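You operate a simulated robot arm through the tools that you are given. There is no shell and no other tool.

The job below is to be done with a simulated robot arm. You get a single attempt, and the scene is never put back.

TASK
Blow the wet lens marked OAK dry; stand it on the white mat.
Fine: use the air stand; the air ends off. Set down upright: what you pick out.
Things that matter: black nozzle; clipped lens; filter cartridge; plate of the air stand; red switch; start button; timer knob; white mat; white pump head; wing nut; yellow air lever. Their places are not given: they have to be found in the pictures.

The check looks at the end state, three seconds after you hand in, the way a careful person would. Anything else that was tipped, shoved, dropped, spilled or broken makes it a failure.

THE ROBOT
A 7-joint arm with a two-finger parallel gripper, fixed in place. Base frame: the origin is at the foot of the arm, x ahead of it, y to its left, z up. Lengths are in m, angles in degrees, forces in N, time in s.
Its first joint turns from -166.0 to 166.0 degrees. Payload 3.43 kg.
Tool frame: the origin (TCP) lies between the finger pads and is the grasp point; the fingertips stand 0.03 m ahead of it; z points along the fingers, y is the line along which they close. Largest opening 0.094 m; finger width 0.028, thickness 0.01; the body of the gripper, 0.05 by 0.096 m, starts 0.055 m behind the TCP.
Orientation is that of the tool frame in the base frame, as a unit quaternion [w, x, y, z]. With the fingers straight down and closing along the base's y, the tool's x points along the base's -x, its y along +y and its z along -z.

THE INTERFACE
- The arm moves only by the tool move_arm. Its argument "increments" is a list of rows, each a list of 6 numbers: the shift along the base's x, y, z in m, then the turn, a rotation vector about the base's x, y, z in degrees. In form: [[x, y, z, ax, ay, az], ...]. A call has 1 to 20 rows; each row is the pose to reach, as a shift and turn from the pose commanded when the call began. "fingers" is the gripper command, from -1 (fully open) to 1 (shut), values between in proportion, set as the call begins (left out, the last holds). A row lasts 0.2 s, in which the tool goes at most 0.05 m and 8.6 degrees; a call with a longer step from one row to the next is refused whole, and so is a gripper value outside its range. Where a pose cannot be reached the arm comes as near as it can. A force on the tool above 40 N (or 10 N above the force at the start of the call, whichever is more), or a blocked arm, ends the call early, and 0.2 s more pass. The fingers move at their own pace (about 0.045 m/s each) and stop on an object; they squeeze with about 21 N. The grip force told is the motor's: it shows also when the fingers shut on nothing. Time passes only in rows, and 0.2 s behind the last, so rows that repeat a pose let the fingers close. The reply holds the time, the measured pose of the TCP, the force on the tool along the base axes, the opening and the grip force, in the units named above and with some noise, with the torque about the TCP (base axes, N m) and any sound that the robot's microphone picked up.
- Cameras (640 x 400 px; columns grow to the right, rows downward): "scene" is fixed at [0.0545, -0.6638, 1.669]; the picture's right is [0.51, -0.86, 0.00], its down [-0.60, -0.36, -0.72] and it looks along [0.61, 0.37, -0.70] (base axes); focal length 342 px, centre (320, 200). "wrist" rides on the gripper at [0.076, 0.014, -0.103] in the tool frame; the picture's right is [-0.18, 0.98, 0.00], its down [-0.75, -0.14, -0.64] and it looks along [-0.63, -0.12, 0.77] (tool axes); focal length 243 px, centre (320, 200).
- snapshot(camera): a new picture of that camera. No time passes.
- lift_body(by): slides the trunk up (or, below 0, down) by that many m; the arm rides with it, the base frame stays. It gives what a move gives, with no picture.
- probe_pixels(camera, pixels): for up to 12 pixels [column, row] of the newest picture of that camera ("zoom" is the newest enlarged one), the place [x, y, z] in the base frame of the surface seen there, good to about 0.002 m, but the place of the scene camera against the robot may be out by one fixed shift of up to 0.025 m in any direction. No time passes.
- zoom(camera, box): a new picture of the part [left, top, right, bottom] of that camera's present view, enlarged. No time passes.
- job_done(): hands the job in; it is judged then, once.

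Leave the gripper open and the arm clear of the work at the hand-in unless told otherwise.

The tools are called after ">>>" as a command line: name --pt "numbers of a row" for each row, then --argument value for the rest, lists and objects as JSON in quotes. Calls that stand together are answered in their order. move_arm: Moves the arm, as the interface text tells. Its arguments: {"type":"object","properties":{"increments":{"type":"array","items":{"type":"array","items":{"type":"number"}}},"fingers":{"type":"number"}},"required":["increments"]} The other tools are called the same way: lift_body (by) slides the trunk up or down; snapshot (camera) takes a picture; probe_pixels (camera, pixels) gives the place of the surface under pixels of a picture; zoom (camera, box) takes an enlarged picture of a part of a camera's view; job_done () hands the job in.

At the start:

```text
time_s: 0.0
tcp_pos: [0.3554, -0.3923, 1.2085]
ee_rot: [-0.001, 0.0, 1.0, -0.001]
ft_force: [1.0, -0.3, 0.8]
moment: [-0.03, -0.01, 0.0]
opening: 0.094
finger_force: 0.0
trunk travel left (down, up): [-0.325, 0.165]
```

scene: 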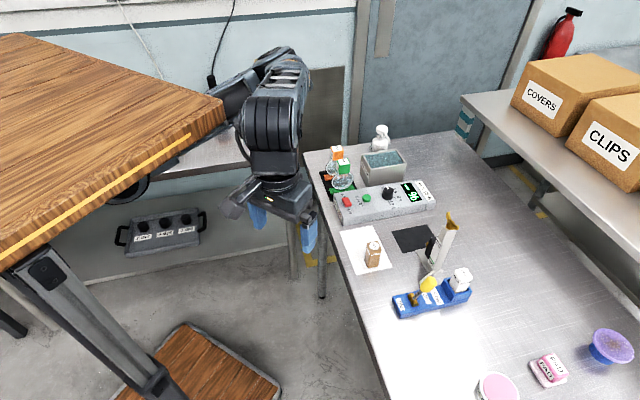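
wrist: 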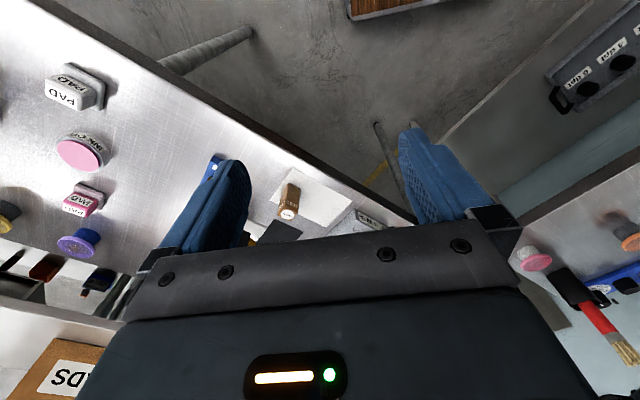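

I see a bench with a control box (red and green buttons, a knob and a display), a white mat, a black mat, a blue stand and some lens-like items near (340,170). I'll zoom in on those first.

>>> zoom --camera "scene" --box '[310, 120, 450, 210]'

>>> zoom --camera "scene" --box '[380, 200, 490, 330]'

>>> zoom --camera "scene" --box '[330, 210, 450, 290]'

>>> zoom --camera "scene" --box '[440, 310, 640, 400]'

```text
4.44 times, centred on (380, 165) of scene
```

zoom: 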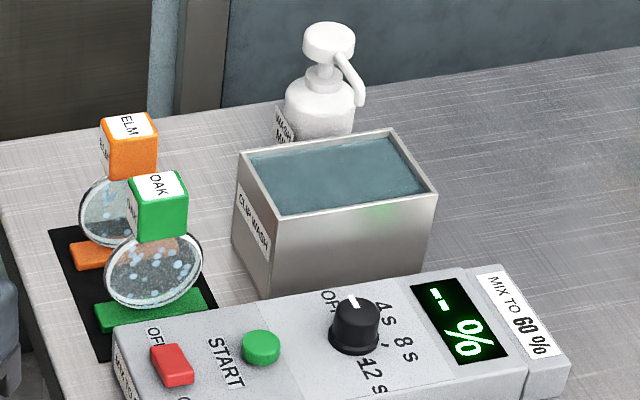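

```text
3.08 times, centred on (435, 265) of scene
```

zoom: 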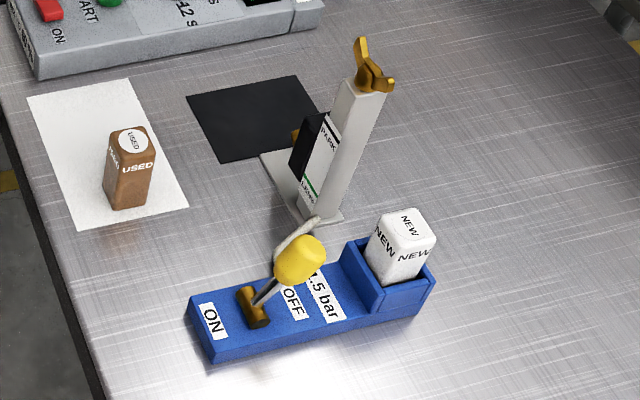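

```text
5.00 times, centred on (390, 250) of scene
```

zoom: 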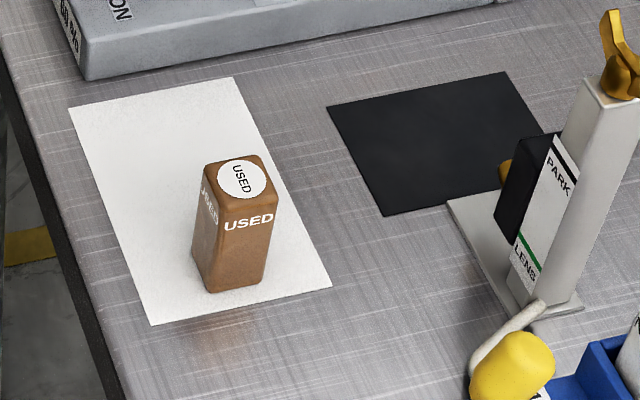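

```text
3.20 times, centred on (540, 355) of scene
```

zoom: 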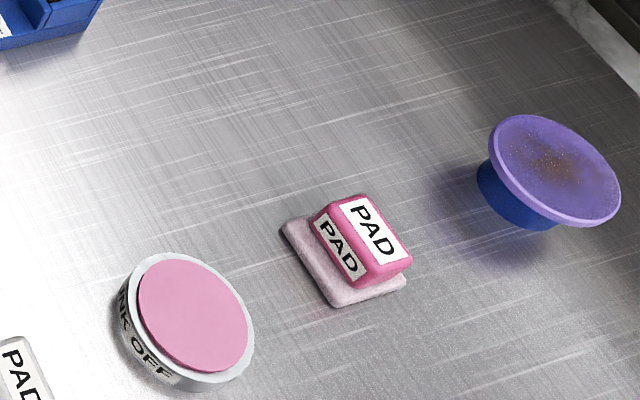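

The green clip reads OAK and its lens is wet; the orange one reads ELM. The air stand has a yellow lever (ON/OFF), a black nozzle on a PARK–LENS post with a brass wing nut, and a white NEW cartridge in a blue socket. The USED cartridge is on the white mat. I'll probe the key places now.

>>> zoom --camera "scene" --box '[405, 205, 485, 255]'

>>> probe_pixels --camera "scene" --pixels '[[345, 162], [342, 183], [374, 244], [342, 232], [390, 265], [412, 238], [449, 217], [431, 245], [429, 284], [461, 274], [400, 302], [345, 205]]'

>>> zoom --camera "wrist" --box '[200, 150, 400, 270]'

```text
8.00 times, centred on (445, 230) of scene
```

zoom: 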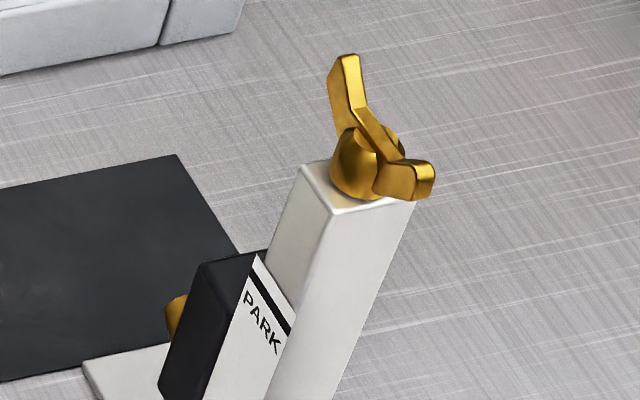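

```text
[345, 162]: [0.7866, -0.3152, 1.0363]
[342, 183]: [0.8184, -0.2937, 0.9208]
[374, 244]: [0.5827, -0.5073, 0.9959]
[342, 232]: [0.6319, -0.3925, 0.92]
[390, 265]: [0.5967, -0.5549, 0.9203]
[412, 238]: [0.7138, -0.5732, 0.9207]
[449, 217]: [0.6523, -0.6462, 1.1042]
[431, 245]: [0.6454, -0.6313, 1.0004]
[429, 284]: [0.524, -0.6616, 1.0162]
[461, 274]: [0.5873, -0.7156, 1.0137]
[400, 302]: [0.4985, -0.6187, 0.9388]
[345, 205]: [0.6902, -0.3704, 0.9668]
```

```text
3.20 times, centred on (300, 210) of wrist
```

zoom: 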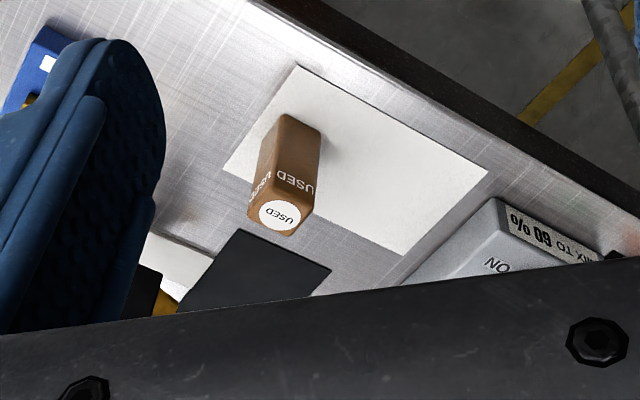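

The bench top is at about z=0.92. I'll move the arm up and yaw it toward the air stand so the wrist camera can view it.

>>> move_arm --pt "0.02 -0.015 0.01 0 0 -7.5" --pt "0.045 -0.035 0.02 0 0 -15" --pt "0.07 -0.055 0.03 0 0 -22.5" --pt "0.095 -0.075 0.04 0 0 -30" --pt "0.12 -0.09 0.045 0 0 -37.5" --pt "0.145 -0.108 0.045 0 0 -45" --fingers -1

>>> snapshot --camera "wrist"

>>> snapshot --camera "scene"

```text
time_s: 1.4
tcp_pos: [0.5017, -0.5006, 1.2555]
ee_rot: [0.0, 0.384, 0.923, 0.001]
ft_force: [-0.6, 0.2, 0.0]
moment: [0.03, -0.01, -0.02]
opening: 0.094
finger_force: 0.1
trunk travel left (down, up): [-0.325, 0.165]
```

```text
taken
```

wrist: 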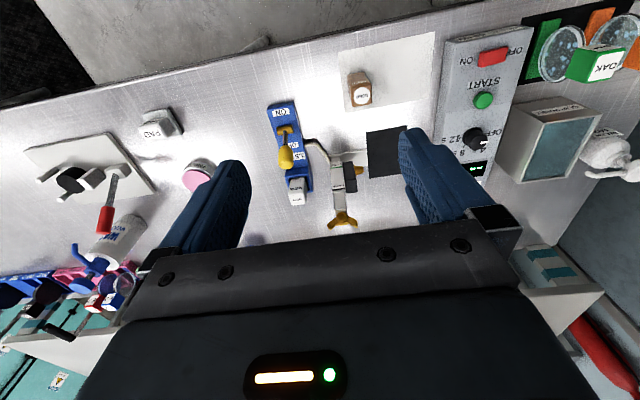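

```text
taken
```

scene: 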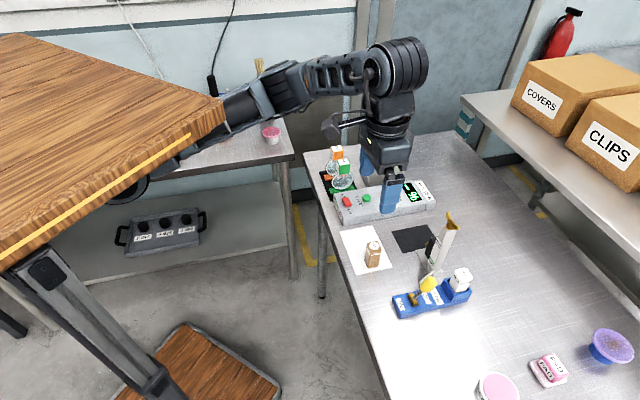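

The wrist picture now shows the air stand around (320,170). I'll zoom in there and probe it.

>>> zoom --camera "wrist" --box '[250, 90, 410, 240]'

>>> probe_pixels --camera "wrist" --pixels '[[360, 95], [345, 106], [432, 35], [338, 52], [388, 150], [345, 218], [350, 180], [285, 158], [297, 188], [281, 112], [605, 68], [557, 58]]'

>>> probe_pixels --camera "scene" --pixels '[[374, 244], [461, 272], [345, 162], [429, 284], [412, 238]]'

```text
2.67 times, centred on (330, 165) of wrist
```

zoom: 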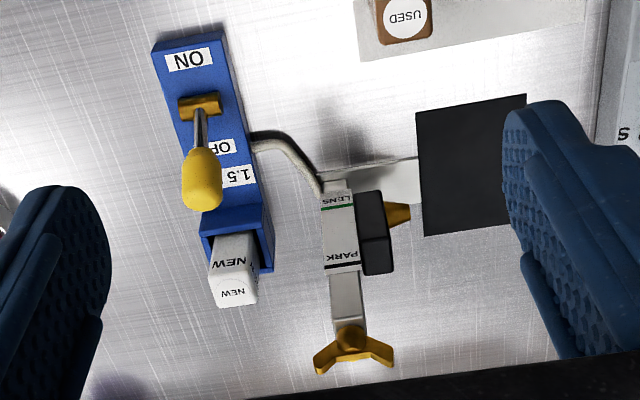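

```text
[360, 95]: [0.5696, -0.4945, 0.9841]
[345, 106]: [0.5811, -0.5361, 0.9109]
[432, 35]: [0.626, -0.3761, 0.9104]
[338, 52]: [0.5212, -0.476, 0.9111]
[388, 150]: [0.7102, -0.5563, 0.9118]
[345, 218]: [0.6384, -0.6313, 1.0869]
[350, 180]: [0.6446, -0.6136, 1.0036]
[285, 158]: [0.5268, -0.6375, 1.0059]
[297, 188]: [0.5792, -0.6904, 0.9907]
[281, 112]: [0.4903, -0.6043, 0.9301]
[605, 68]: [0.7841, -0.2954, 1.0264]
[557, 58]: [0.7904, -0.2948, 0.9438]
```

```text
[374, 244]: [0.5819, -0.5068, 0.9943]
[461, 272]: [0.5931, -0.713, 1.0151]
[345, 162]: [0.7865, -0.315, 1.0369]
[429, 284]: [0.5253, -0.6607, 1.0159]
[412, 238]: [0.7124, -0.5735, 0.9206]
```

By wrist measurement the table is at z≈0.911, so the scene camera is off by about +0.01 in z and -0.018 in y. I'll use wrist readings for positioning. Next I'll go lower and tilt outward to inspect the nozzle scale, the lever and the cartridge.

>>> move_arm --pt "-0.005 0.005 -0.03 -4.4 -4.4 0" --pt "-0.01 0.01 -0.06 -8.8 -8.8 0" --pt "-0.015 0.015 -0.09 -13.2 -13.2 0" --pt "-0.02 0.02 -0.11 -17.6 -17.6 0"

>>> snapshot --camera "wrist"

```text
time_s: 2.4
tcp_pos: [0.4802, -0.4807, 1.1457]
ee_rot: [0.199, 0.374, 0.902, -0.083]
ft_force: [0.4, 0.0, -0.6]
moment: [-0.03, -0.02, -0.01]
opening: 0.0941
finger_force: 0.1
trunk travel left (down, up): [-0.325, 0.165]
```

```text
taken
```

wrist: 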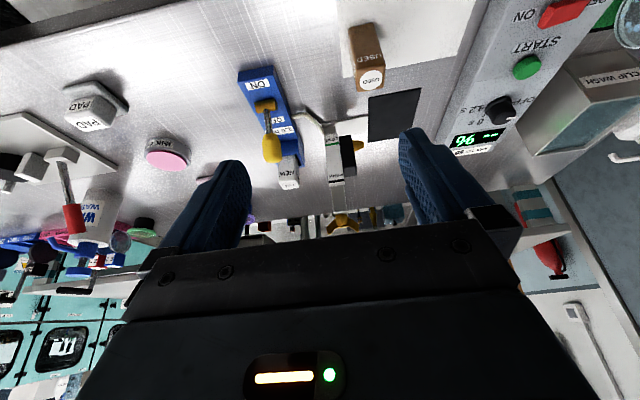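

>>> zoom --camera "wrist" --box '[300, 90, 400, 240]'

>>> zoom --camera "wrist" --box '[220, 50, 330, 200]'

>>> probe_pixels --camera "wrist" --pixels '[[343, 218], [346, 145], [346, 175], [360, 145], [272, 150], [263, 107], [287, 172], [288, 185], [258, 86], [361, 83], [393, 115], [335, 180]]'

```text
2.67 times, centred on (350, 165) of wrist
```

zoom: 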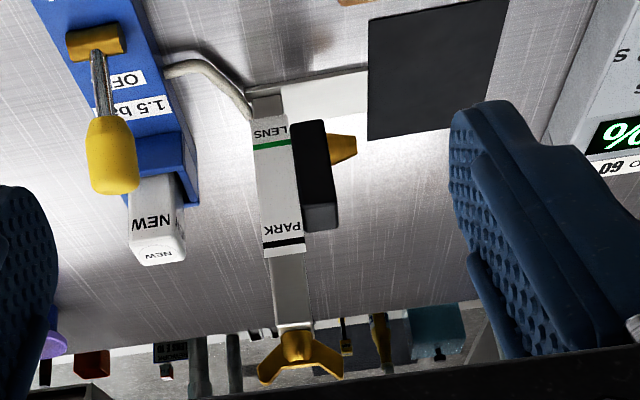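

```text
2.67 times, centred on (275, 125) of wrist
```

zoom: 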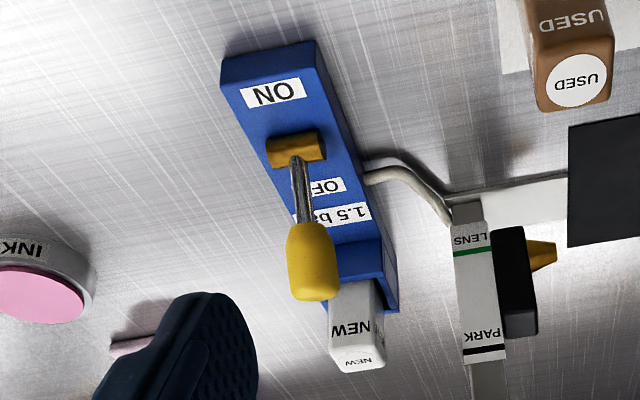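

```text
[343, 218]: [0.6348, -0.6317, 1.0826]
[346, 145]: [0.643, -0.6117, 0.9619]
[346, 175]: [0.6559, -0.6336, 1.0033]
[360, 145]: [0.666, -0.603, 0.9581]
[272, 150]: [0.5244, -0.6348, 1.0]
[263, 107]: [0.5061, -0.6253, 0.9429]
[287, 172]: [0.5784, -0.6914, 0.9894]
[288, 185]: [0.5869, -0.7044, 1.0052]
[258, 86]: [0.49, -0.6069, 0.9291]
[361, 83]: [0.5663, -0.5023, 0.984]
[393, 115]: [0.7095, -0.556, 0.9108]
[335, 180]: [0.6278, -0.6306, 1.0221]
```

The image is upside down. The carriage with the brass tip looks close to the green LENS line, and the black square lies in front of the nozzle. I'll zoom tighter on the post and measure the line, carriage and tip heights.

>>> zoom --camera "wrist" --box '[320, 120, 384, 190]'

```text
5.71 times, centred on (352, 155) of wrist
```

zoom: 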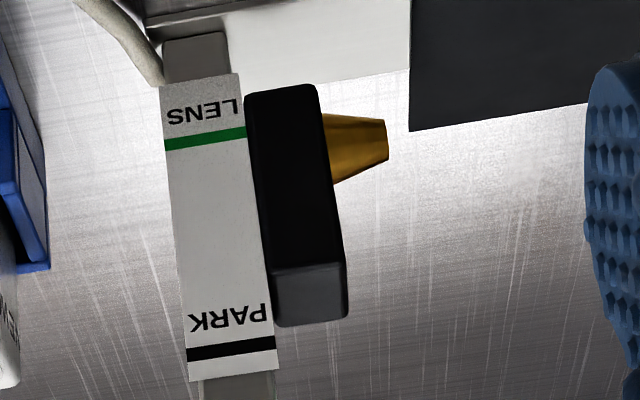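

>>> probe_pixels --camera "zoom" --pixels '[[204, 138], [230, 350], [285, 100], [300, 255], [310, 300], [380, 139], [335, 148], [280, 180], [190, 60], [340, 50], [420, 120], [200, 240]]'

>>> zoom --camera "scene" --box '[415, 215, 465, 275]'

```text
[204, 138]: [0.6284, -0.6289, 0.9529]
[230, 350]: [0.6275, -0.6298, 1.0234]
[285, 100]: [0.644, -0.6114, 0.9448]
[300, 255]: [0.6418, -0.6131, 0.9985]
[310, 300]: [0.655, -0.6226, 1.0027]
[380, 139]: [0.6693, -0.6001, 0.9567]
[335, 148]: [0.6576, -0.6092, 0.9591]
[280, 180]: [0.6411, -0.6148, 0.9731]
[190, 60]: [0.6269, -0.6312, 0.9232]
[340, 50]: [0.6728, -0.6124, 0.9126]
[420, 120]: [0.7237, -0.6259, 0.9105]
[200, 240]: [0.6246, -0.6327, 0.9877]
```

```text
6.67 times, centred on (440, 245) of scene
```

zoom: 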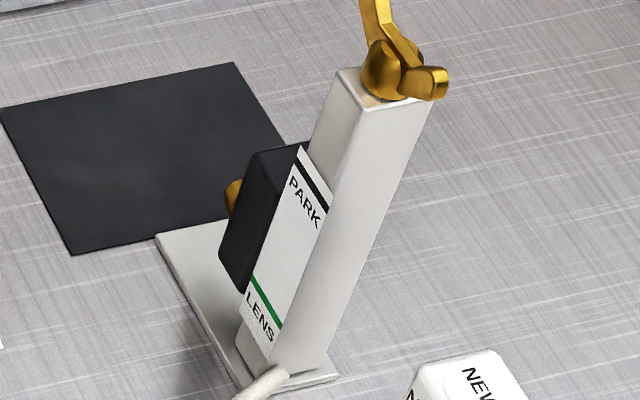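

The green LENS line is at z≈0.953 and the brass tip axis is at about 0.955, so the nozzle already sits at LENS. Next I'll un-tilt, rise and swing over to view the OAK clip.

>>> move_arm --pt "0.0 0.02 0.03 4.4 4.4 0" --pt "0.0 0.04 0.06 8.8 8.8 0" --pt "0.0 0.06 0.09 13.2 13.2 0" --pt "0.0 0.08 0.1 17.6 17.6 0"

>>> move_arm --pt "0.02 0.03 0.0 0 0 8" --pt "0.04 0.06 0.0 0 0 16" --pt "0.06 0.09 0.0 0 0 24" --pt "0.08 0.12 0.0 0 0 24"

>>> snapshot --camera "wrist"

```text
time_s: 3.4
tcp_pos: [0.4808, -0.4003, 1.2426]
ee_rot: [-0.001, 0.383, 0.924, 0.0]
ft_force: [-0.1, -0.2, -0.2]
moment: [0.0, 0.02, 0.04]
opening: 0.0939
finger_force: 0.1
trunk travel left (down, up): [-0.325, 0.165]
```

```text
time_s: 4.4
tcp_pos: [0.5611, -0.2821, 1.2465]
ee_rot: [0.0, 0.183, 0.983, 0.0]
ft_force: [-0.2, -0.5, -0.1]
moment: [0.05, -0.02, -0.02]
opening: 0.0941
finger_force: 0.1
trunk travel left (down, up): [-0.325, 0.165]
```

```text
taken
```

wrist: 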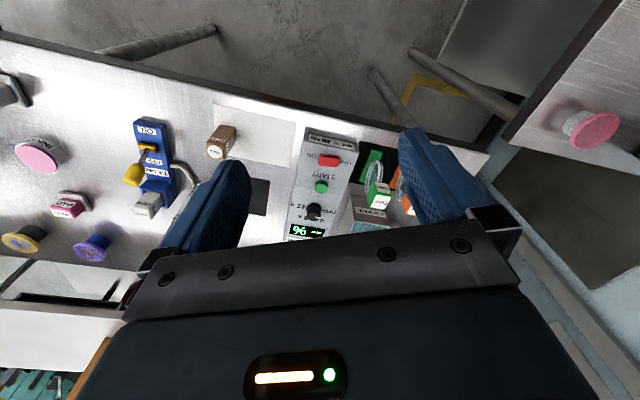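

>>> zoom --camera "wrist" --box '[330, 130, 420, 240]'

```text
3.64 times, centred on (375, 185) of wrist
```

zoom: 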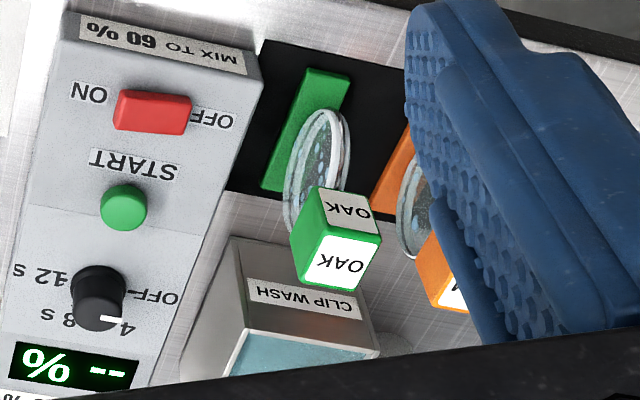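

I'll probe the OAK block corners, the foot bar ends and the lens.

>>> probe_pixels --camera "zoom" --pixels '[[325, 78], [305, 77], [345, 84], [268, 183], [300, 278], [362, 290], [312, 232], [376, 240], [318, 196], [370, 214], [310, 160], [338, 262]]'

>>> probe_pixels --camera "wrist" --pixels '[[402, 162], [409, 205], [376, 150], [357, 148], [358, 185], [309, 226], [222, 108], [296, 133], [216, 155], [263, 162], [250, 180], [268, 214]]'

```text
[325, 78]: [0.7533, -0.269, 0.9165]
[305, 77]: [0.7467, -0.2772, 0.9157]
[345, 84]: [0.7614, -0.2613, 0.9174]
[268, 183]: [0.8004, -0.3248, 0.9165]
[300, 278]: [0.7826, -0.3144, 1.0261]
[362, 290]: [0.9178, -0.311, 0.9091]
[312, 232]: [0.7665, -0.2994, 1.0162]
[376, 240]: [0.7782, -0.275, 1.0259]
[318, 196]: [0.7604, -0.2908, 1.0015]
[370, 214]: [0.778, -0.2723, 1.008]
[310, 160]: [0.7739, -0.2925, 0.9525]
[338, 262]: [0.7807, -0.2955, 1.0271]
```

```text
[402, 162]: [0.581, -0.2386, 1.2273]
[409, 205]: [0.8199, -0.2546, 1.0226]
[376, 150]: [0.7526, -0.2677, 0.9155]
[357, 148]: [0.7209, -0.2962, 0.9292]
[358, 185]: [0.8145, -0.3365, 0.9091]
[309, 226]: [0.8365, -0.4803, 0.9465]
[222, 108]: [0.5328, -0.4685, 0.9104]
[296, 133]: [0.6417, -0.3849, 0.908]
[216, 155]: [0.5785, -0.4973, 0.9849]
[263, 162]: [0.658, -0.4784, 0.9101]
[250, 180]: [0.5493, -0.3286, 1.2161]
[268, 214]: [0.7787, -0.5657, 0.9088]
```

The OAK foot's long axis runs along about (0.72,-0.69), so the lens normal already matches the nozzle direction. I'll measure the OAK/ELM spacing and the bath clearance in the scene view.

>>> zoom --camera "scene" --box '[316, 135, 380, 205]'

```text
5.71 times, centred on (348, 170) of scene
```

zoom: 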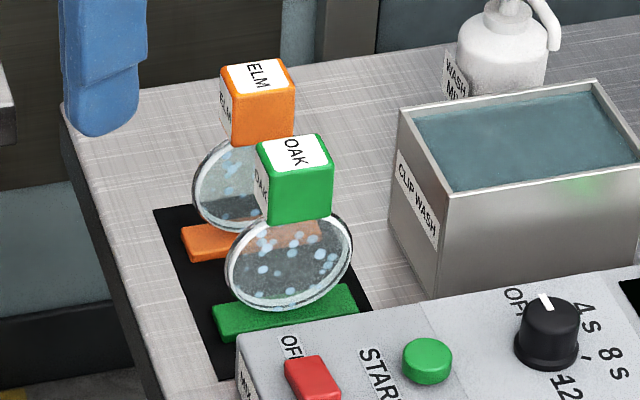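

>>> probe_pixels --camera "zoom" --pixels '[[259, 145], [321, 137], [273, 172], [331, 168], [223, 70], [285, 63], [235, 95], [293, 88], [400, 108], [450, 192], [240, 260], [345, 250]]'

>>> probe_pixels --camera "zoom" --pixels '[[290, 310], [290, 265], [272, 218], [330, 212], [220, 335], [356, 312], [215, 310], [345, 287], [192, 258], [392, 235], [435, 290], [300, 232]]'

```text
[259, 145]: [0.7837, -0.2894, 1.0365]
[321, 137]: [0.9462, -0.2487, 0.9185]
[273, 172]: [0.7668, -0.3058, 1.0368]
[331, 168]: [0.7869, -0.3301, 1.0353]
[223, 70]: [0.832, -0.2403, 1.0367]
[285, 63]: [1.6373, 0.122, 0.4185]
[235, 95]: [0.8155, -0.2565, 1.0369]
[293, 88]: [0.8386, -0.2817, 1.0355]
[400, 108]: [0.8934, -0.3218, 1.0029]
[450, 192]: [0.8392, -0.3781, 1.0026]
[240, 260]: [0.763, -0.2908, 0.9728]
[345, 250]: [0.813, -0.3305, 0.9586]
```

```text
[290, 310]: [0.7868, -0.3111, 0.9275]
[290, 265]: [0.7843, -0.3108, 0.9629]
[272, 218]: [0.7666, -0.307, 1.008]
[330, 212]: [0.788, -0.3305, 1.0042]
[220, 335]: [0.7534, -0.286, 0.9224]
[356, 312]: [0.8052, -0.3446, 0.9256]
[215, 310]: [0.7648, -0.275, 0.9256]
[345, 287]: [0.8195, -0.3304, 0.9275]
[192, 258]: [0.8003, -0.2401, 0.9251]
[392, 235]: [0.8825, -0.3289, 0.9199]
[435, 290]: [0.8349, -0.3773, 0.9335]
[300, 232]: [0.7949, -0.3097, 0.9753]
```

OAK and ELM are 0.07 m apart along the lens normal, so a grip along the normal with a partial opening (about 0.06) fits between them. I'll go above OAK with yaw -46°.

>>> move_arm --pt "0.04 0 0 0 0 -5" --pt "0.08 0 0 0 0 -10" --pt "0.12 -0.005 -0.0 0 0 -15" --pt "0.16 -0.008 -0.02 0 0 -20" --pt "0.19 -0.01 -0.05 0 0 -25" --pt "0.218 -0.013 -0.09 0 0 -25" --pt "0.218 -0.013 -0.12 0 0 -25" --fingers -0.28

>>> snapshot --camera "wrist"

>>> snapshot --camera "scene"

```text
time_s: 6.0
tcp_pos: [0.7784, -0.2956, 1.1247]
ee_rot: [0.0, 0.391, 0.921, 0.0]
ft_force: [0.0, 0.0, -0.5]
moment: [-0.01, -0.03, 0.0]
opening: 0.0601
finger_force: 0.1
trunk travel left (down, up): [-0.325, 0.165]
```

```text
taken
```

wrist: 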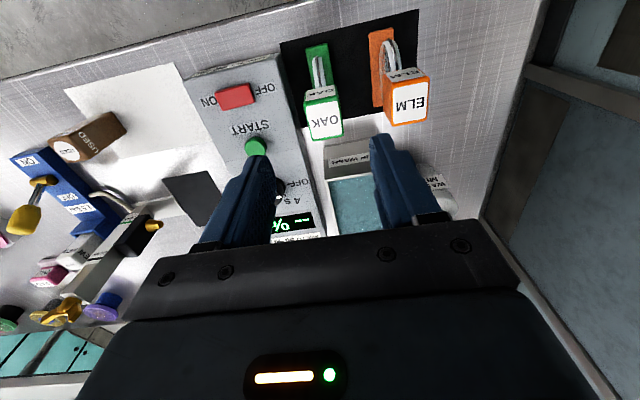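

```text
taken
```

scene: 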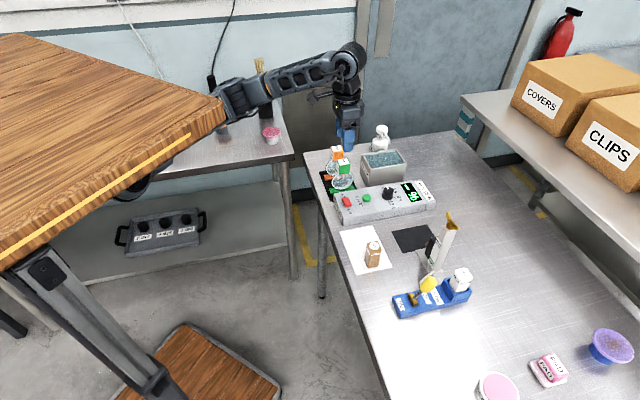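

I'll zoom on the OAK block from here for exact position and angle.

>>> zoom --camera "wrist" --box '[270, 20, 440, 150]'

```text
3.08 times, centred on (355, 85) of wrist
```

zoom: 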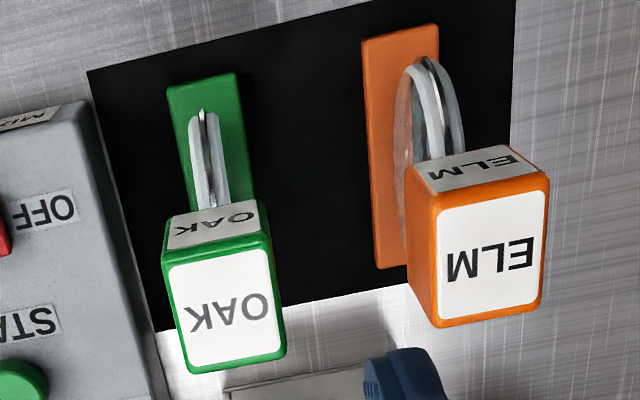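

>>> probe_pixels --camera "zoom" --pixels '[[167, 259], [268, 242], [188, 368], [283, 350], [228, 310], [168, 90], [236, 78], [170, 235], [256, 205], [410, 195], [204, 115], [165, 320]]'

```text
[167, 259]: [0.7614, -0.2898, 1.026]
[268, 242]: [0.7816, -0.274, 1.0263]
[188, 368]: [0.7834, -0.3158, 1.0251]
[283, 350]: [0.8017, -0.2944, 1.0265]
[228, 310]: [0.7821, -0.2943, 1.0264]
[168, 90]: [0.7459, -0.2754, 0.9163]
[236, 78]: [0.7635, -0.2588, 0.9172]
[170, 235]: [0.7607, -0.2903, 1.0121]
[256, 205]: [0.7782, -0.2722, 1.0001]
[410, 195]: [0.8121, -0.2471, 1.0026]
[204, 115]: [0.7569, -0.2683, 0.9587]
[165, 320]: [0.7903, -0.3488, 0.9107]
```

The block centre is (0.782,-0.2935) with its top at z=1.026 and its normal at about 44°, so yaw -46° fits. I'll descend to the grasp at z≈1.011.

>>> move_arm --pt "0.0036 0.0021 -0.02 0 0 0" --pt "0.0036 0.0021 -0.05 0 0 0" --pt "0.0036 0.0021 -0.075 0 0 0" --pt "0.0036 0.0021 -0.095 0 0 0" --pt "0.0036 0.0021 -0.113 0 0 0" --pt "0.0036 0.0021 -0.113 0 0 0"

>>> snapshot --camera "wrist"

>>> zoom --camera "scene" --box '[316, 115, 400, 205]'

```text
time_s: 7.4
tcp_pos: [0.7826, -0.2926, 1.0119]
ee_rot: [0.0, 0.391, 0.921, 0.0]
ft_force: [0.8, 0.1, -0.5]
moment: [-0.01, 0.0, 0.01]
opening: 0.0603
finger_force: 0.0
trunk travel left (down, up): [-0.325, 0.165]
```

```text
taken
```

wrist: 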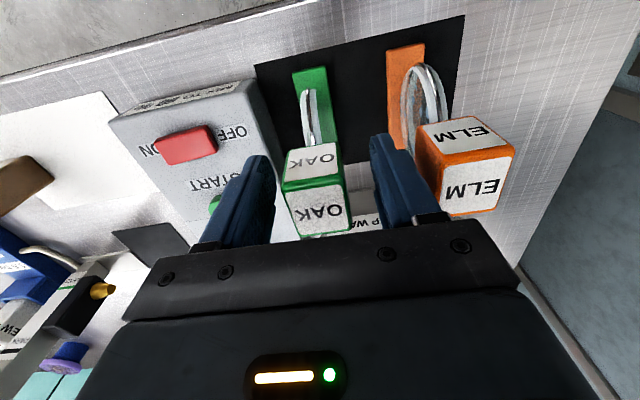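

```text
4.44 times, centred on (358, 160) of scene
```

zoom: 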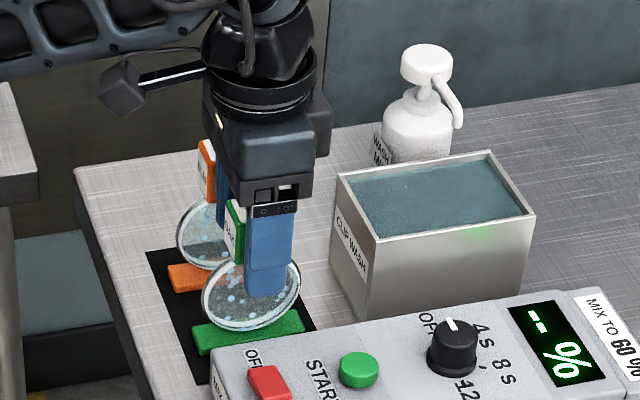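

The fingers straddle the block cleanly, so this grasp pose works. I'd rather grip the lens only once, so I'll switch the air on first and then hold the lens in the jet on the plate. Now I'll rise and go look at the lever.

>>> move_arm --pt "0 0 0.04 0 0 0" --pt "0 0 0.08 0 0 0" --pt "0 0 0.12 0 0 0" --pt "0 0 0.16 0 0 0" --pt "-0.03 -0.035 0.16 0 0 0" --pt "-0.06 -0.07 0.16 0 0 0" --pt "-0.09 -0.105 0.16 0 0 0" --pt "-0.12 -0.14 0.16 0 0 0" --pt "-0.15 -0.175 0.16 0 0 0" --pt "-0.18 -0.21 0.16 0 0 0" --pt "-0.21 -0.245 0.16 0 0 0" --pt "-0.24 -0.28 0.16 0 0 0" --pt "-0.2626 -0.3074 0.16 0 0 0"

>>> snapshot --camera "wrist"

>>> snapshot --camera "scene"

```text
time_s: 10.2
tcp_pos: [0.5224, -0.5968, 1.1706]
ee_rot: [0.001, 0.39, 0.921, -0.001]
ft_force: [1.0, 0.3, 0.0]
moment: [-0.03, 0.02, -0.01]
opening: 0.0604
finger_force: 0.1
trunk travel left (down, up): [-0.325, 0.165]
```

```text
taken
```

wrist: 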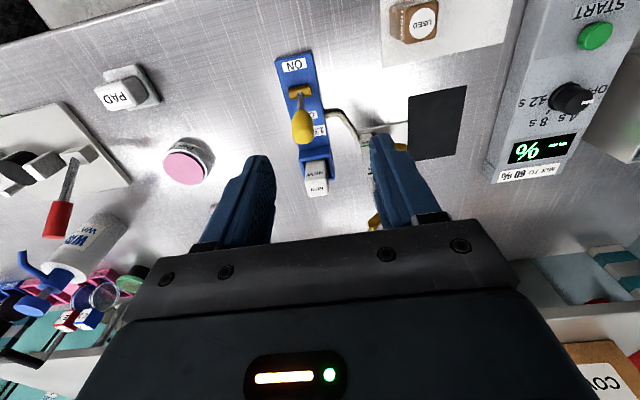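

```text
taken
```

scene: 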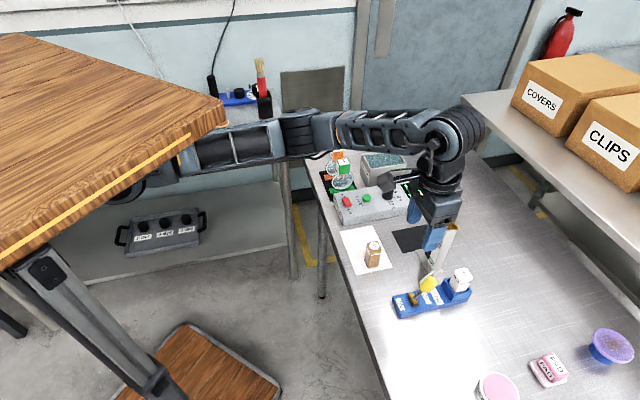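

The lever and cartridge are visible at (300,120). I'll zoom and probe them.

>>> zoom --camera "wrist" --box '[260, 40, 370, 210]'

>>> probe_pixels --camera "wrist" --pixels '[[303, 137], [302, 125], [297, 110], [292, 128], [313, 127], [303, 143], [300, 88], [316, 188], [313, 170], [293, 65], [302, 98], [320, 120]]'

```text
2.35 times, centred on (315, 125) of wrist
```

zoom: 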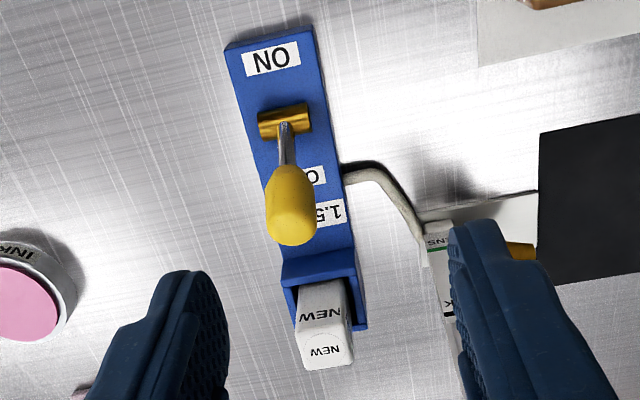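

```text
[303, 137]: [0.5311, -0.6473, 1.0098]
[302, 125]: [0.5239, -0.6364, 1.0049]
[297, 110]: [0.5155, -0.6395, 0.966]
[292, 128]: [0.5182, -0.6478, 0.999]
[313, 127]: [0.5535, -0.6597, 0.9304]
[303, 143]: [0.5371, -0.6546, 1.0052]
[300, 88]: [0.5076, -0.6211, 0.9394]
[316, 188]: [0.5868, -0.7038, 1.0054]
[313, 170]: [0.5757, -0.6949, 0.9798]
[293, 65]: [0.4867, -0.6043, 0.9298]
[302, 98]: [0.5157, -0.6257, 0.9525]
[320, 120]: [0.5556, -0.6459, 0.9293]
```

The yellow knob is centred at about (0.530,-0.646,0.995), the pivot is at (0.509,-0.624,0.943), and the lever leans to OFF. I'll descend with the fingers straddling the knob.

>>> move_arm --pt "0.004 -0.025 0 0 0 0" --pt "0.008 -0.049 -0.02 0 0 0" --pt "0.008 -0.049 -0.06 0 0 0" --pt "0.008 -0.049 -0.1 0 0 0" --pt "0.008 -0.049 -0.14 0 0 0" --pt "0.008 -0.049 -0.1756 0 0 0" --pt "0.008 -0.049 -0.1756 0 0 0"

>>> snapshot --camera "wrist"

>>> zoom --camera "scene" --box '[380, 180, 500, 330]'

```text
time_s: 11.8
tcp_pos: [0.5282, -0.6483, 0.9938]
ee_rot: [0.0, 0.391, 0.92, 0.001]
ft_force: [0.1, 0.2, 0.0]
moment: [0.03, 0.0, 0.02]
opening: 0.0601
finger_force: 0.0
trunk travel left (down, up): [-0.325, 0.165]
```

```text
taken
```

wrist: 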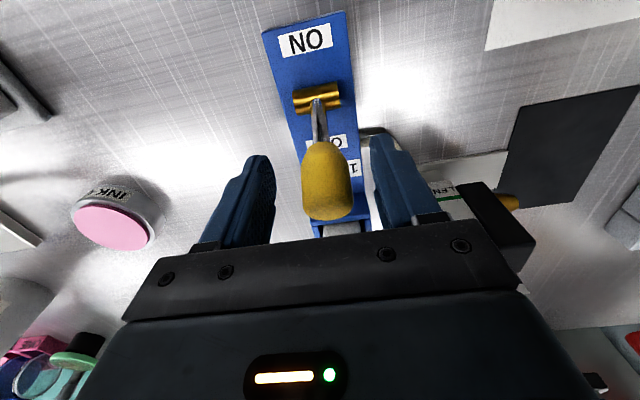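

```text
2.67 times, centred on (440, 255) of scene
```

zoom: 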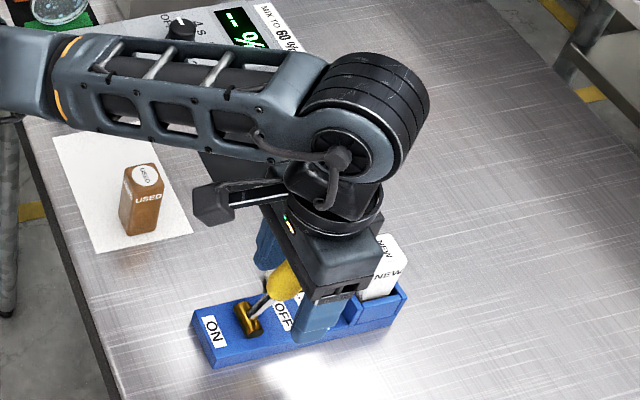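

The knob sits between the fingers. I'll close on it.

>>> move_arm --pt "0 0 0 0 0 0" --pt "0 0 0 0 0 0" --pt "0 0 0 0 0 0" --pt "0 0 0 0 0 0" --fingers 1

>>> snapshot --camera "wrist"

```text
time_s: 12.8
tcp_pos: [0.5314, -0.6475, 0.9935]
ee_rot: [-0.001, 0.389, 0.921, 0.001]
ft_force: [20.6, 22.1, -1.6]
moment: [-0.36, 0.29, 0.38]
opening: 0.026
finger_force: 45.2
trunk travel left (down, up): [-0.325, 0.165]
```

```text
taken
```

wrist: 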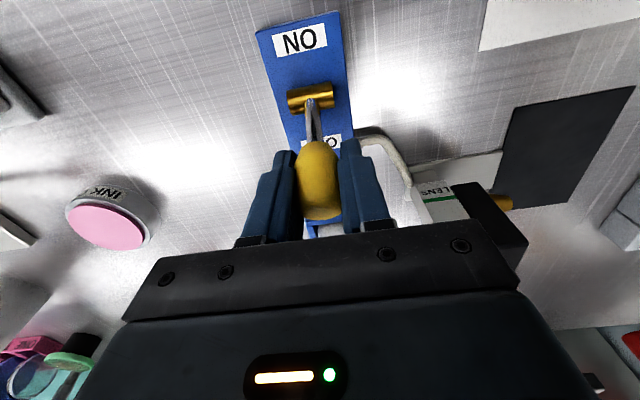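

The knob pulls the tool toward +normal with about 30 N because I'm slightly off centre. I'll shift the command a few millimetres to relieve it.

>>> move_arm --pt "0.002 0.002 0 0 0 0" --pt "0.003 0.003 0 0 0 0"

```text
time_s: 13.4
tcp_pos: [0.531, -0.647, 0.994]
ee_rot: [-0.001, 0.391, 0.92, 0.0]
ft_force: [15.3, -2.1, -16.7]
moment: [-1.29, -0.25, 0.44]
opening: 0.0258
finger_force: 45.1
trunk travel left (down, up): [-0.325, 0.165]
```

Force is down. I'll carry the knob over on an arc about the pivot toward ON, first half only.

>>> move_arm --pt "-0.0035 0.0035 0.003 0 0 0" --pt "-0.0067 0.0069 0.0049 0 0 0" --pt "-0.0105 0.0108 0.0067 0 0 0" --pt "-0.0145 0.0148 0.0082 0 0 0"

>>> snapshot --camera "wrist"

```text
time_s: 14.4
tcp_pos: [0.515, -0.6313, 1.0033]
ee_rot: [0.001, 0.392, 0.92, -0.001]
ft_force: [8.1, -19.3, -8.8]
moment: [-1.29, -0.47, 0.08]
opening: 0.0252
finger_force: 45.2
trunk travel left (down, up): [-0.325, 0.165]
```

```text
taken
```

wrist: 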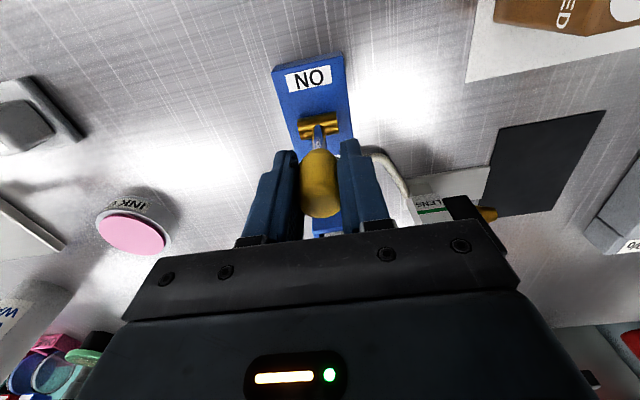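

The knob follows the gripper. I'll continue over the top to the ON side.

>>> move_arm --pt "-0.004 0.0041 0.0007 0 0 0" --pt "-0.008 0.0082 0.0011 0 0 0" --pt "-0.012 0.0123 0.0007 0 0 0" --pt "-0.0161 0.0164 0.0 0 0 0" --pt "-0.02 0.0204 -0.0015 0 0 0" --pt "-0.0239 0.0244 -0.0033 0 0 0"

>>> snapshot --camera "wrist"

```text
time_s: 15.8
tcp_pos: [0.4907, -0.6066, 1.0015]
ee_rot: [0.0, 0.391, 0.92, 0.0]
ft_force: [4.9, -23.8, 10.6]
moment: [-0.85, -1.31, 0.08]
opening: 0.0259
finger_force: 44.9
trunk travel left (down, up): [-0.325, 0.165]
```

```text
taken
```

wrist: 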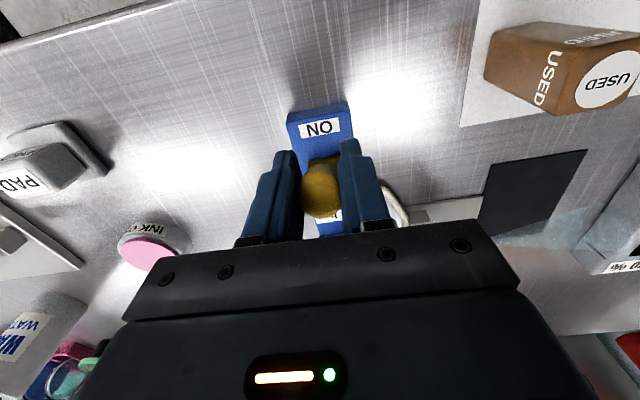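

No hiss yet. I'll continue to the end of the ON side.

>>> move_arm --pt "-0.0035 0.0036 -0.0025 0 0 0" --pt "-0.007 0.0071 -0.005 0 0 0" --pt "-0.0095 0.0096 -0.0075 0 0 0" --pt "-0.012 0.012 -0.0105 0 0 0"

>>> snapshot --camera "wrist"

```text
time_s: 16.3
tcp_pos: [0.4865, -0.6039, 0.9996]
ee_rot: [0.002, 0.389, 0.921, -0.004]
ft_force: [0.5, -13.1, 0.3]
moment: [0.75, 0.35, 0.18]
opening: 0.0261
finger_force: 45.3
trunk travel left (down, up): [-0.325, 0.165]
stopped in row 2: the force on the tool passed its limit at 46 N (the readings are from after the stop); the commanded pose is now the measured one
```

```text
taken
```

wrist: 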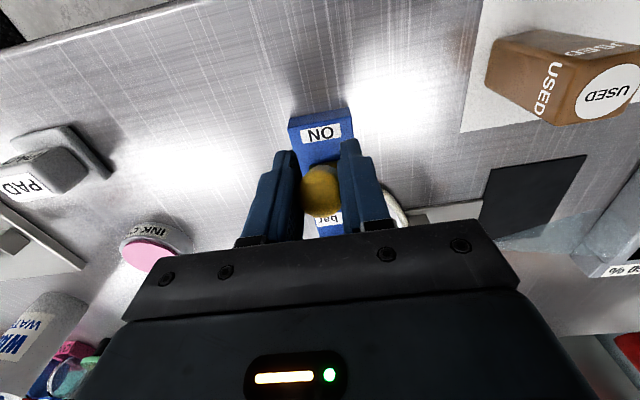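

The force limit was hit near θ≈-30°, which is likely the end stop. I'll open the fingers, rise and look.

>>> move_arm --pt "0 0 0 0 0 0" --pt "0 0 0 0 0 0" --pt "0 0 0 0 0 0" --fingers -0.28

>>> move_arm --pt "0 0 0.03 0 0 0" --pt "0 0 0.07 0 0 0" --pt "0 0 0.11 0 0 0"

>>> snapshot --camera "wrist"

>>> zoom --camera "scene" --box '[380, 180, 500, 330]'

```text
time_s: 17.1
tcp_pos: [0.4881, -0.6031, 1.0003]
ee_rot: [0.002, 0.388, 0.922, -0.003]
ft_force: [0.9, -0.2, -0.2]
moment: [0.01, 0.03, -0.03]
opening: 0.0605
finger_force: 0.0
trunk travel left (down, up): [-0.325, 0.165]
```

```text
time_s: 17.9
tcp_pos: [0.4881, -0.6014, 1.1091]
ee_rot: [0.002, 0.389, 0.921, -0.003]
ft_force: [0.4, 0.1, -0.1]
moment: [0.0, -0.01, 0.0]
opening: 0.0603
finger_force: 0.1
trunk travel left (down, up): [-0.325, 0.165]
```

```text
taken
```

wrist: 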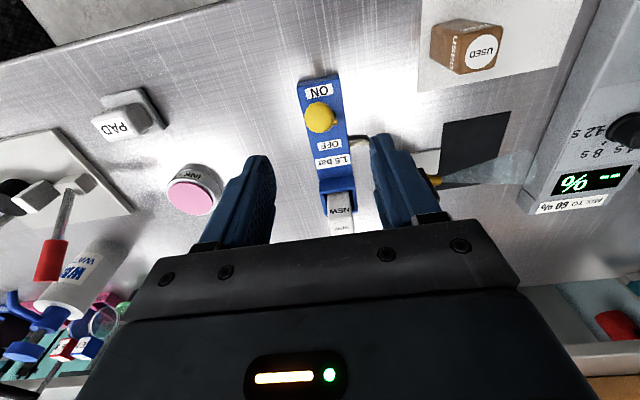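

```text
2.67 times, centred on (440, 255) of scene
```

zoom: 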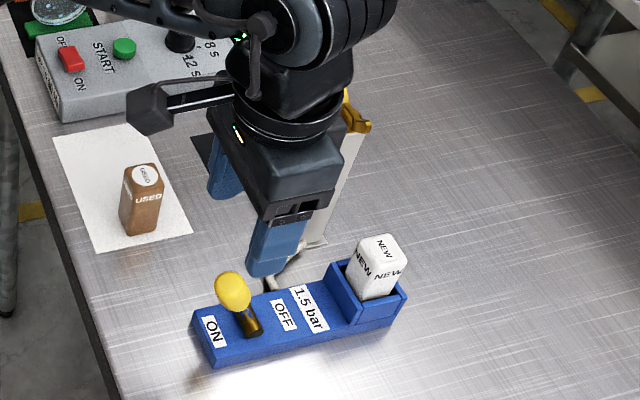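

A white plume now leaves the nozzle at (440,180) toward (535,155), so the air is on. I'll zoom to get the jet's direction and the pad corners.

>>> zoom --camera "wrist" --box '[410, 90, 570, 220]'

>>> probe_pixels --camera "wrist" --pixels '[[443, 122], [510, 112], [440, 172], [500, 150], [437, 181], [470, 168], [520, 158], [425, 152], [319, 117], [485, 135]]'

```text
3.08 times, centred on (490, 155) of wrist
```

zoom: 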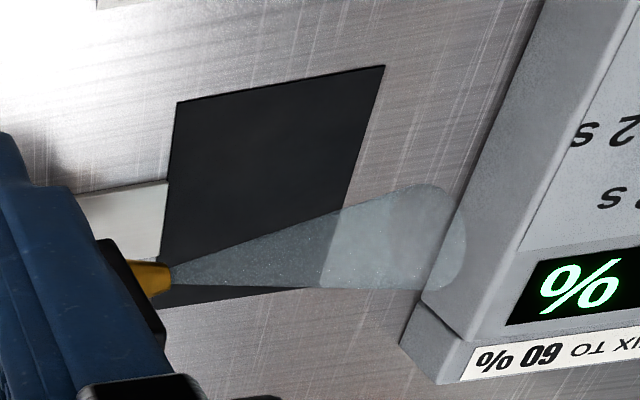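

```text
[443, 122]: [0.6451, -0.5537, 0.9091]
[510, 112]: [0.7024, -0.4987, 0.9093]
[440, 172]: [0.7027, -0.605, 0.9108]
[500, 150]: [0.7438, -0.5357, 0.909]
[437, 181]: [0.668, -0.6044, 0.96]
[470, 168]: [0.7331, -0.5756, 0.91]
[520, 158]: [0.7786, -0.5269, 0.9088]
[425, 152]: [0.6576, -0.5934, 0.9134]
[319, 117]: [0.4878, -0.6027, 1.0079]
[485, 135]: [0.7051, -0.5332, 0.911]
```

The jet runs from the tip (0.669,-0.600,0.957) along about 44°. Next I'll return to OAK and descend to the same grasp pose.

>>> move_arm --pt "0 0 0.04 0.2 0 -0.1" --pt "0.01 0.01 0.075 0.4 0.1 -0.2" --pt "0.04 0.043 0.075 0.4 0.1 -0.2" --pt "0.07 0.075 0.075 0.4 0.1 -0.2" --pt "0.1 0.107 0.075 0.4 0.1 -0.2" --pt "0.13 0.138 0.075 0.4 0.1 -0.2" --pt "0.16 0.17 0.075 0.4 0.1 -0.2" --pt "0.19 0.201 0.075 0.4 0.1 -0.2" --pt "0.22 0.232 0.075 0.4 0.1 -0.2" --pt "0.25 0.263 0.065 0.4 0.1 -0.2" --pt "0.275 0.289 0.05 0.4 0.1 -0.2" --pt "0.294 0.308 0.02 0.4 0.1 -0.2" --pt "0.294 0.308 0.01 0.4 0.1 -0.2"

>>> snapshot --camera "wrist"

```text
time_s: 20.7
tcp_pos: [0.7813, -0.2966, 1.1202]
ee_rot: [0.0, 0.39, 0.921, 0.0]
ft_force: [-0.3, -0.8, 0.4]
moment: [0.03, -0.04, 0.0]
opening: 0.0602
finger_force: 0.1
trunk travel left (down, up): [-0.325, 0.165]
```

```text
taken
```

wrist: 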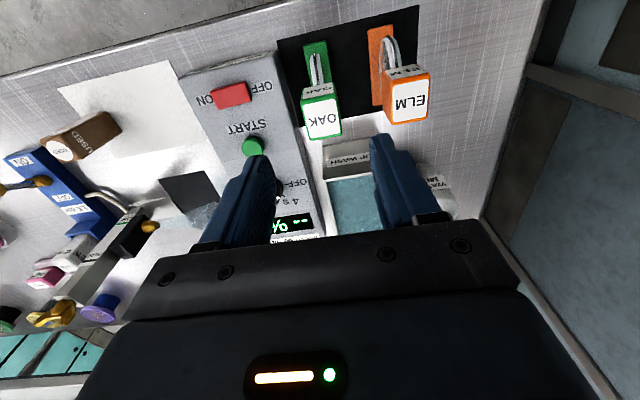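

The commanded pose is about (0.7805,-0.296). I'll descend with a small correction to (0.782,-0.2935,1.012).

>>> move_arm --pt "0.0012 0.0026 -0.03 0 0 0" --pt "0.0012 0.0026 -0.06 0 0 0" --pt "0.0012 0.0026 -0.085 0 0 0" --pt "0.0012 0.0026 -0.108 0 0 0" --pt "0.0012 0.0026 -0.108 0 0 0"

>>> snapshot --camera "wrist"

```text
time_s: 21.9
tcp_pos: [0.7828, -0.2902, 1.0128]
ee_rot: [0.0, 0.391, 0.92, 0.001]
ft_force: [-0.2, -0.1, 0.8]
moment: [-0.01, 0.02, -0.03]
opening: 0.0601
finger_force: 0.0
trunk travel left (down, up): [-0.325, 0.165]
```

```text
taken
```

wrist: 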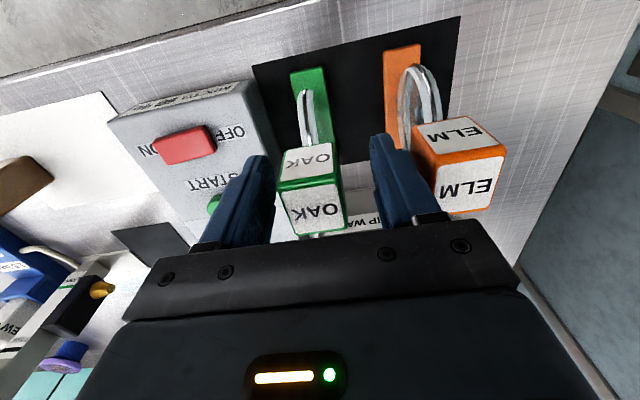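

I'll probe the block's faces to check centring before closing.

>>> probe_pixels --camera "wrist" --pixels '[[283, 188], [341, 178], [290, 230], [345, 222], [312, 205], [283, 165], [337, 160]]'

```text
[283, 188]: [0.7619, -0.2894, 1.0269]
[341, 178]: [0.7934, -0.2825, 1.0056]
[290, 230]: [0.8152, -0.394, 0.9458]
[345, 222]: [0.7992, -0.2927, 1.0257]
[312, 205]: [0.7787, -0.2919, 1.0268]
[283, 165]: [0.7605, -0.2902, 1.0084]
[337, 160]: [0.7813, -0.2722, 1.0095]
```

I'm about 2 mm off along the normal. I'll shift back and close.

>>> move_arm --pt "-0.0015 -0.0015 0 0 0 0" --pt "-0.0015 -0.0015 0 0 0 0" --pt "-0.0015 -0.0015 0 0 0 0" --pt "-0.0015 -0.0015 0 0 0 0" --pt "-0.0015 -0.0015 0 0 0 0" --fingers 1

>>> snapshot --camera "wrist"

```text
time_s: 23.1
tcp_pos: [0.7817, -0.2932, 1.0128]
ee_rot: [0.0, 0.391, 0.92, -0.001]
ft_force: [-0.5, 0.0, -0.6]
moment: [-0.04, 0.0, -0.02]
opening: 0.034
finger_force: 20.9
trunk travel left (down, up): [-0.325, 0.165]
```

```text
taken
```

wrist: 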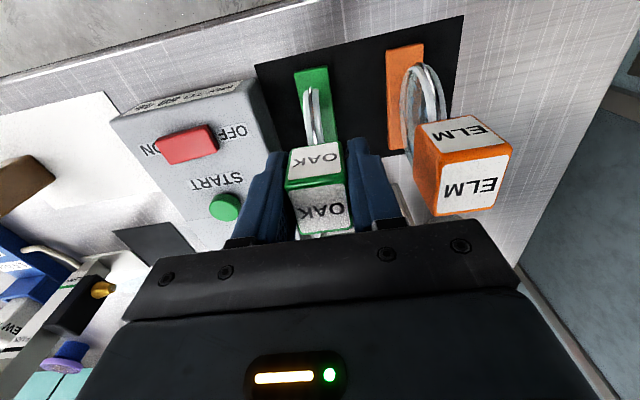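

Gripped (opening 0.034, grip 21 N). I'll lift straight up.

>>> move_arm --pt "0 0 0.015 0 0 0" --pt "0 0 0.04 0 0 0" --pt "0 0 0.08 0 0 0" --pt "0 0 0.12 0 0 0" --pt "0 0 0.16 0 0 0"

>>> zoom --camera "scene" --box '[310, 80, 450, 220]'

>>> snapshot --camera "wrist"

```text
time_s: 24.3
tcp_pos: [0.7854, -0.2907, 1.1733]
ee_rot: [0.0, 0.391, 0.921, 0.0]
ft_force: [0.6, 0.2, -1.2]
moment: [-0.02, 0.01, -0.01]
opening: 0.0336
finger_force: 20.6
trunk travel left (down, up): [-0.325, 0.165]
```

```text
2.86 times, centred on (380, 150) of scene
```

zoom: 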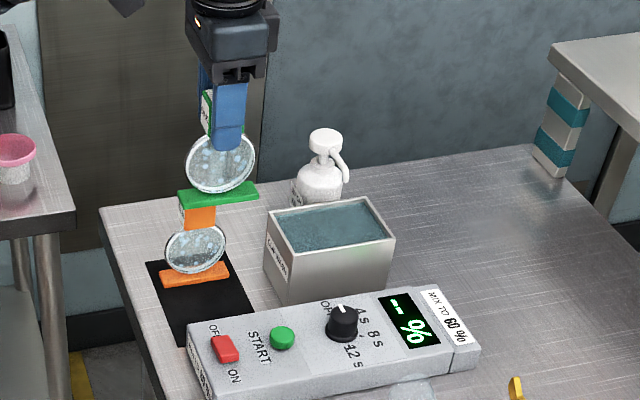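

```text
taken
```

wrist: 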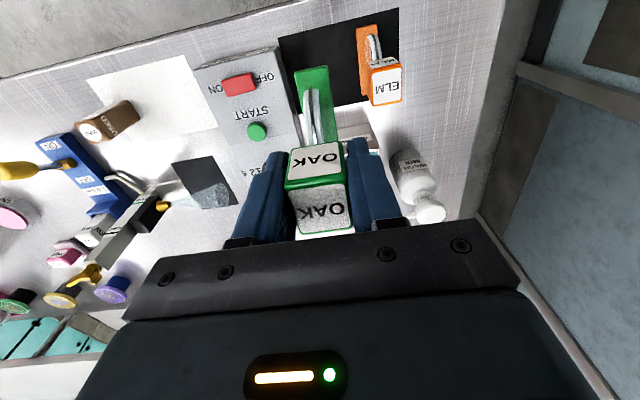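

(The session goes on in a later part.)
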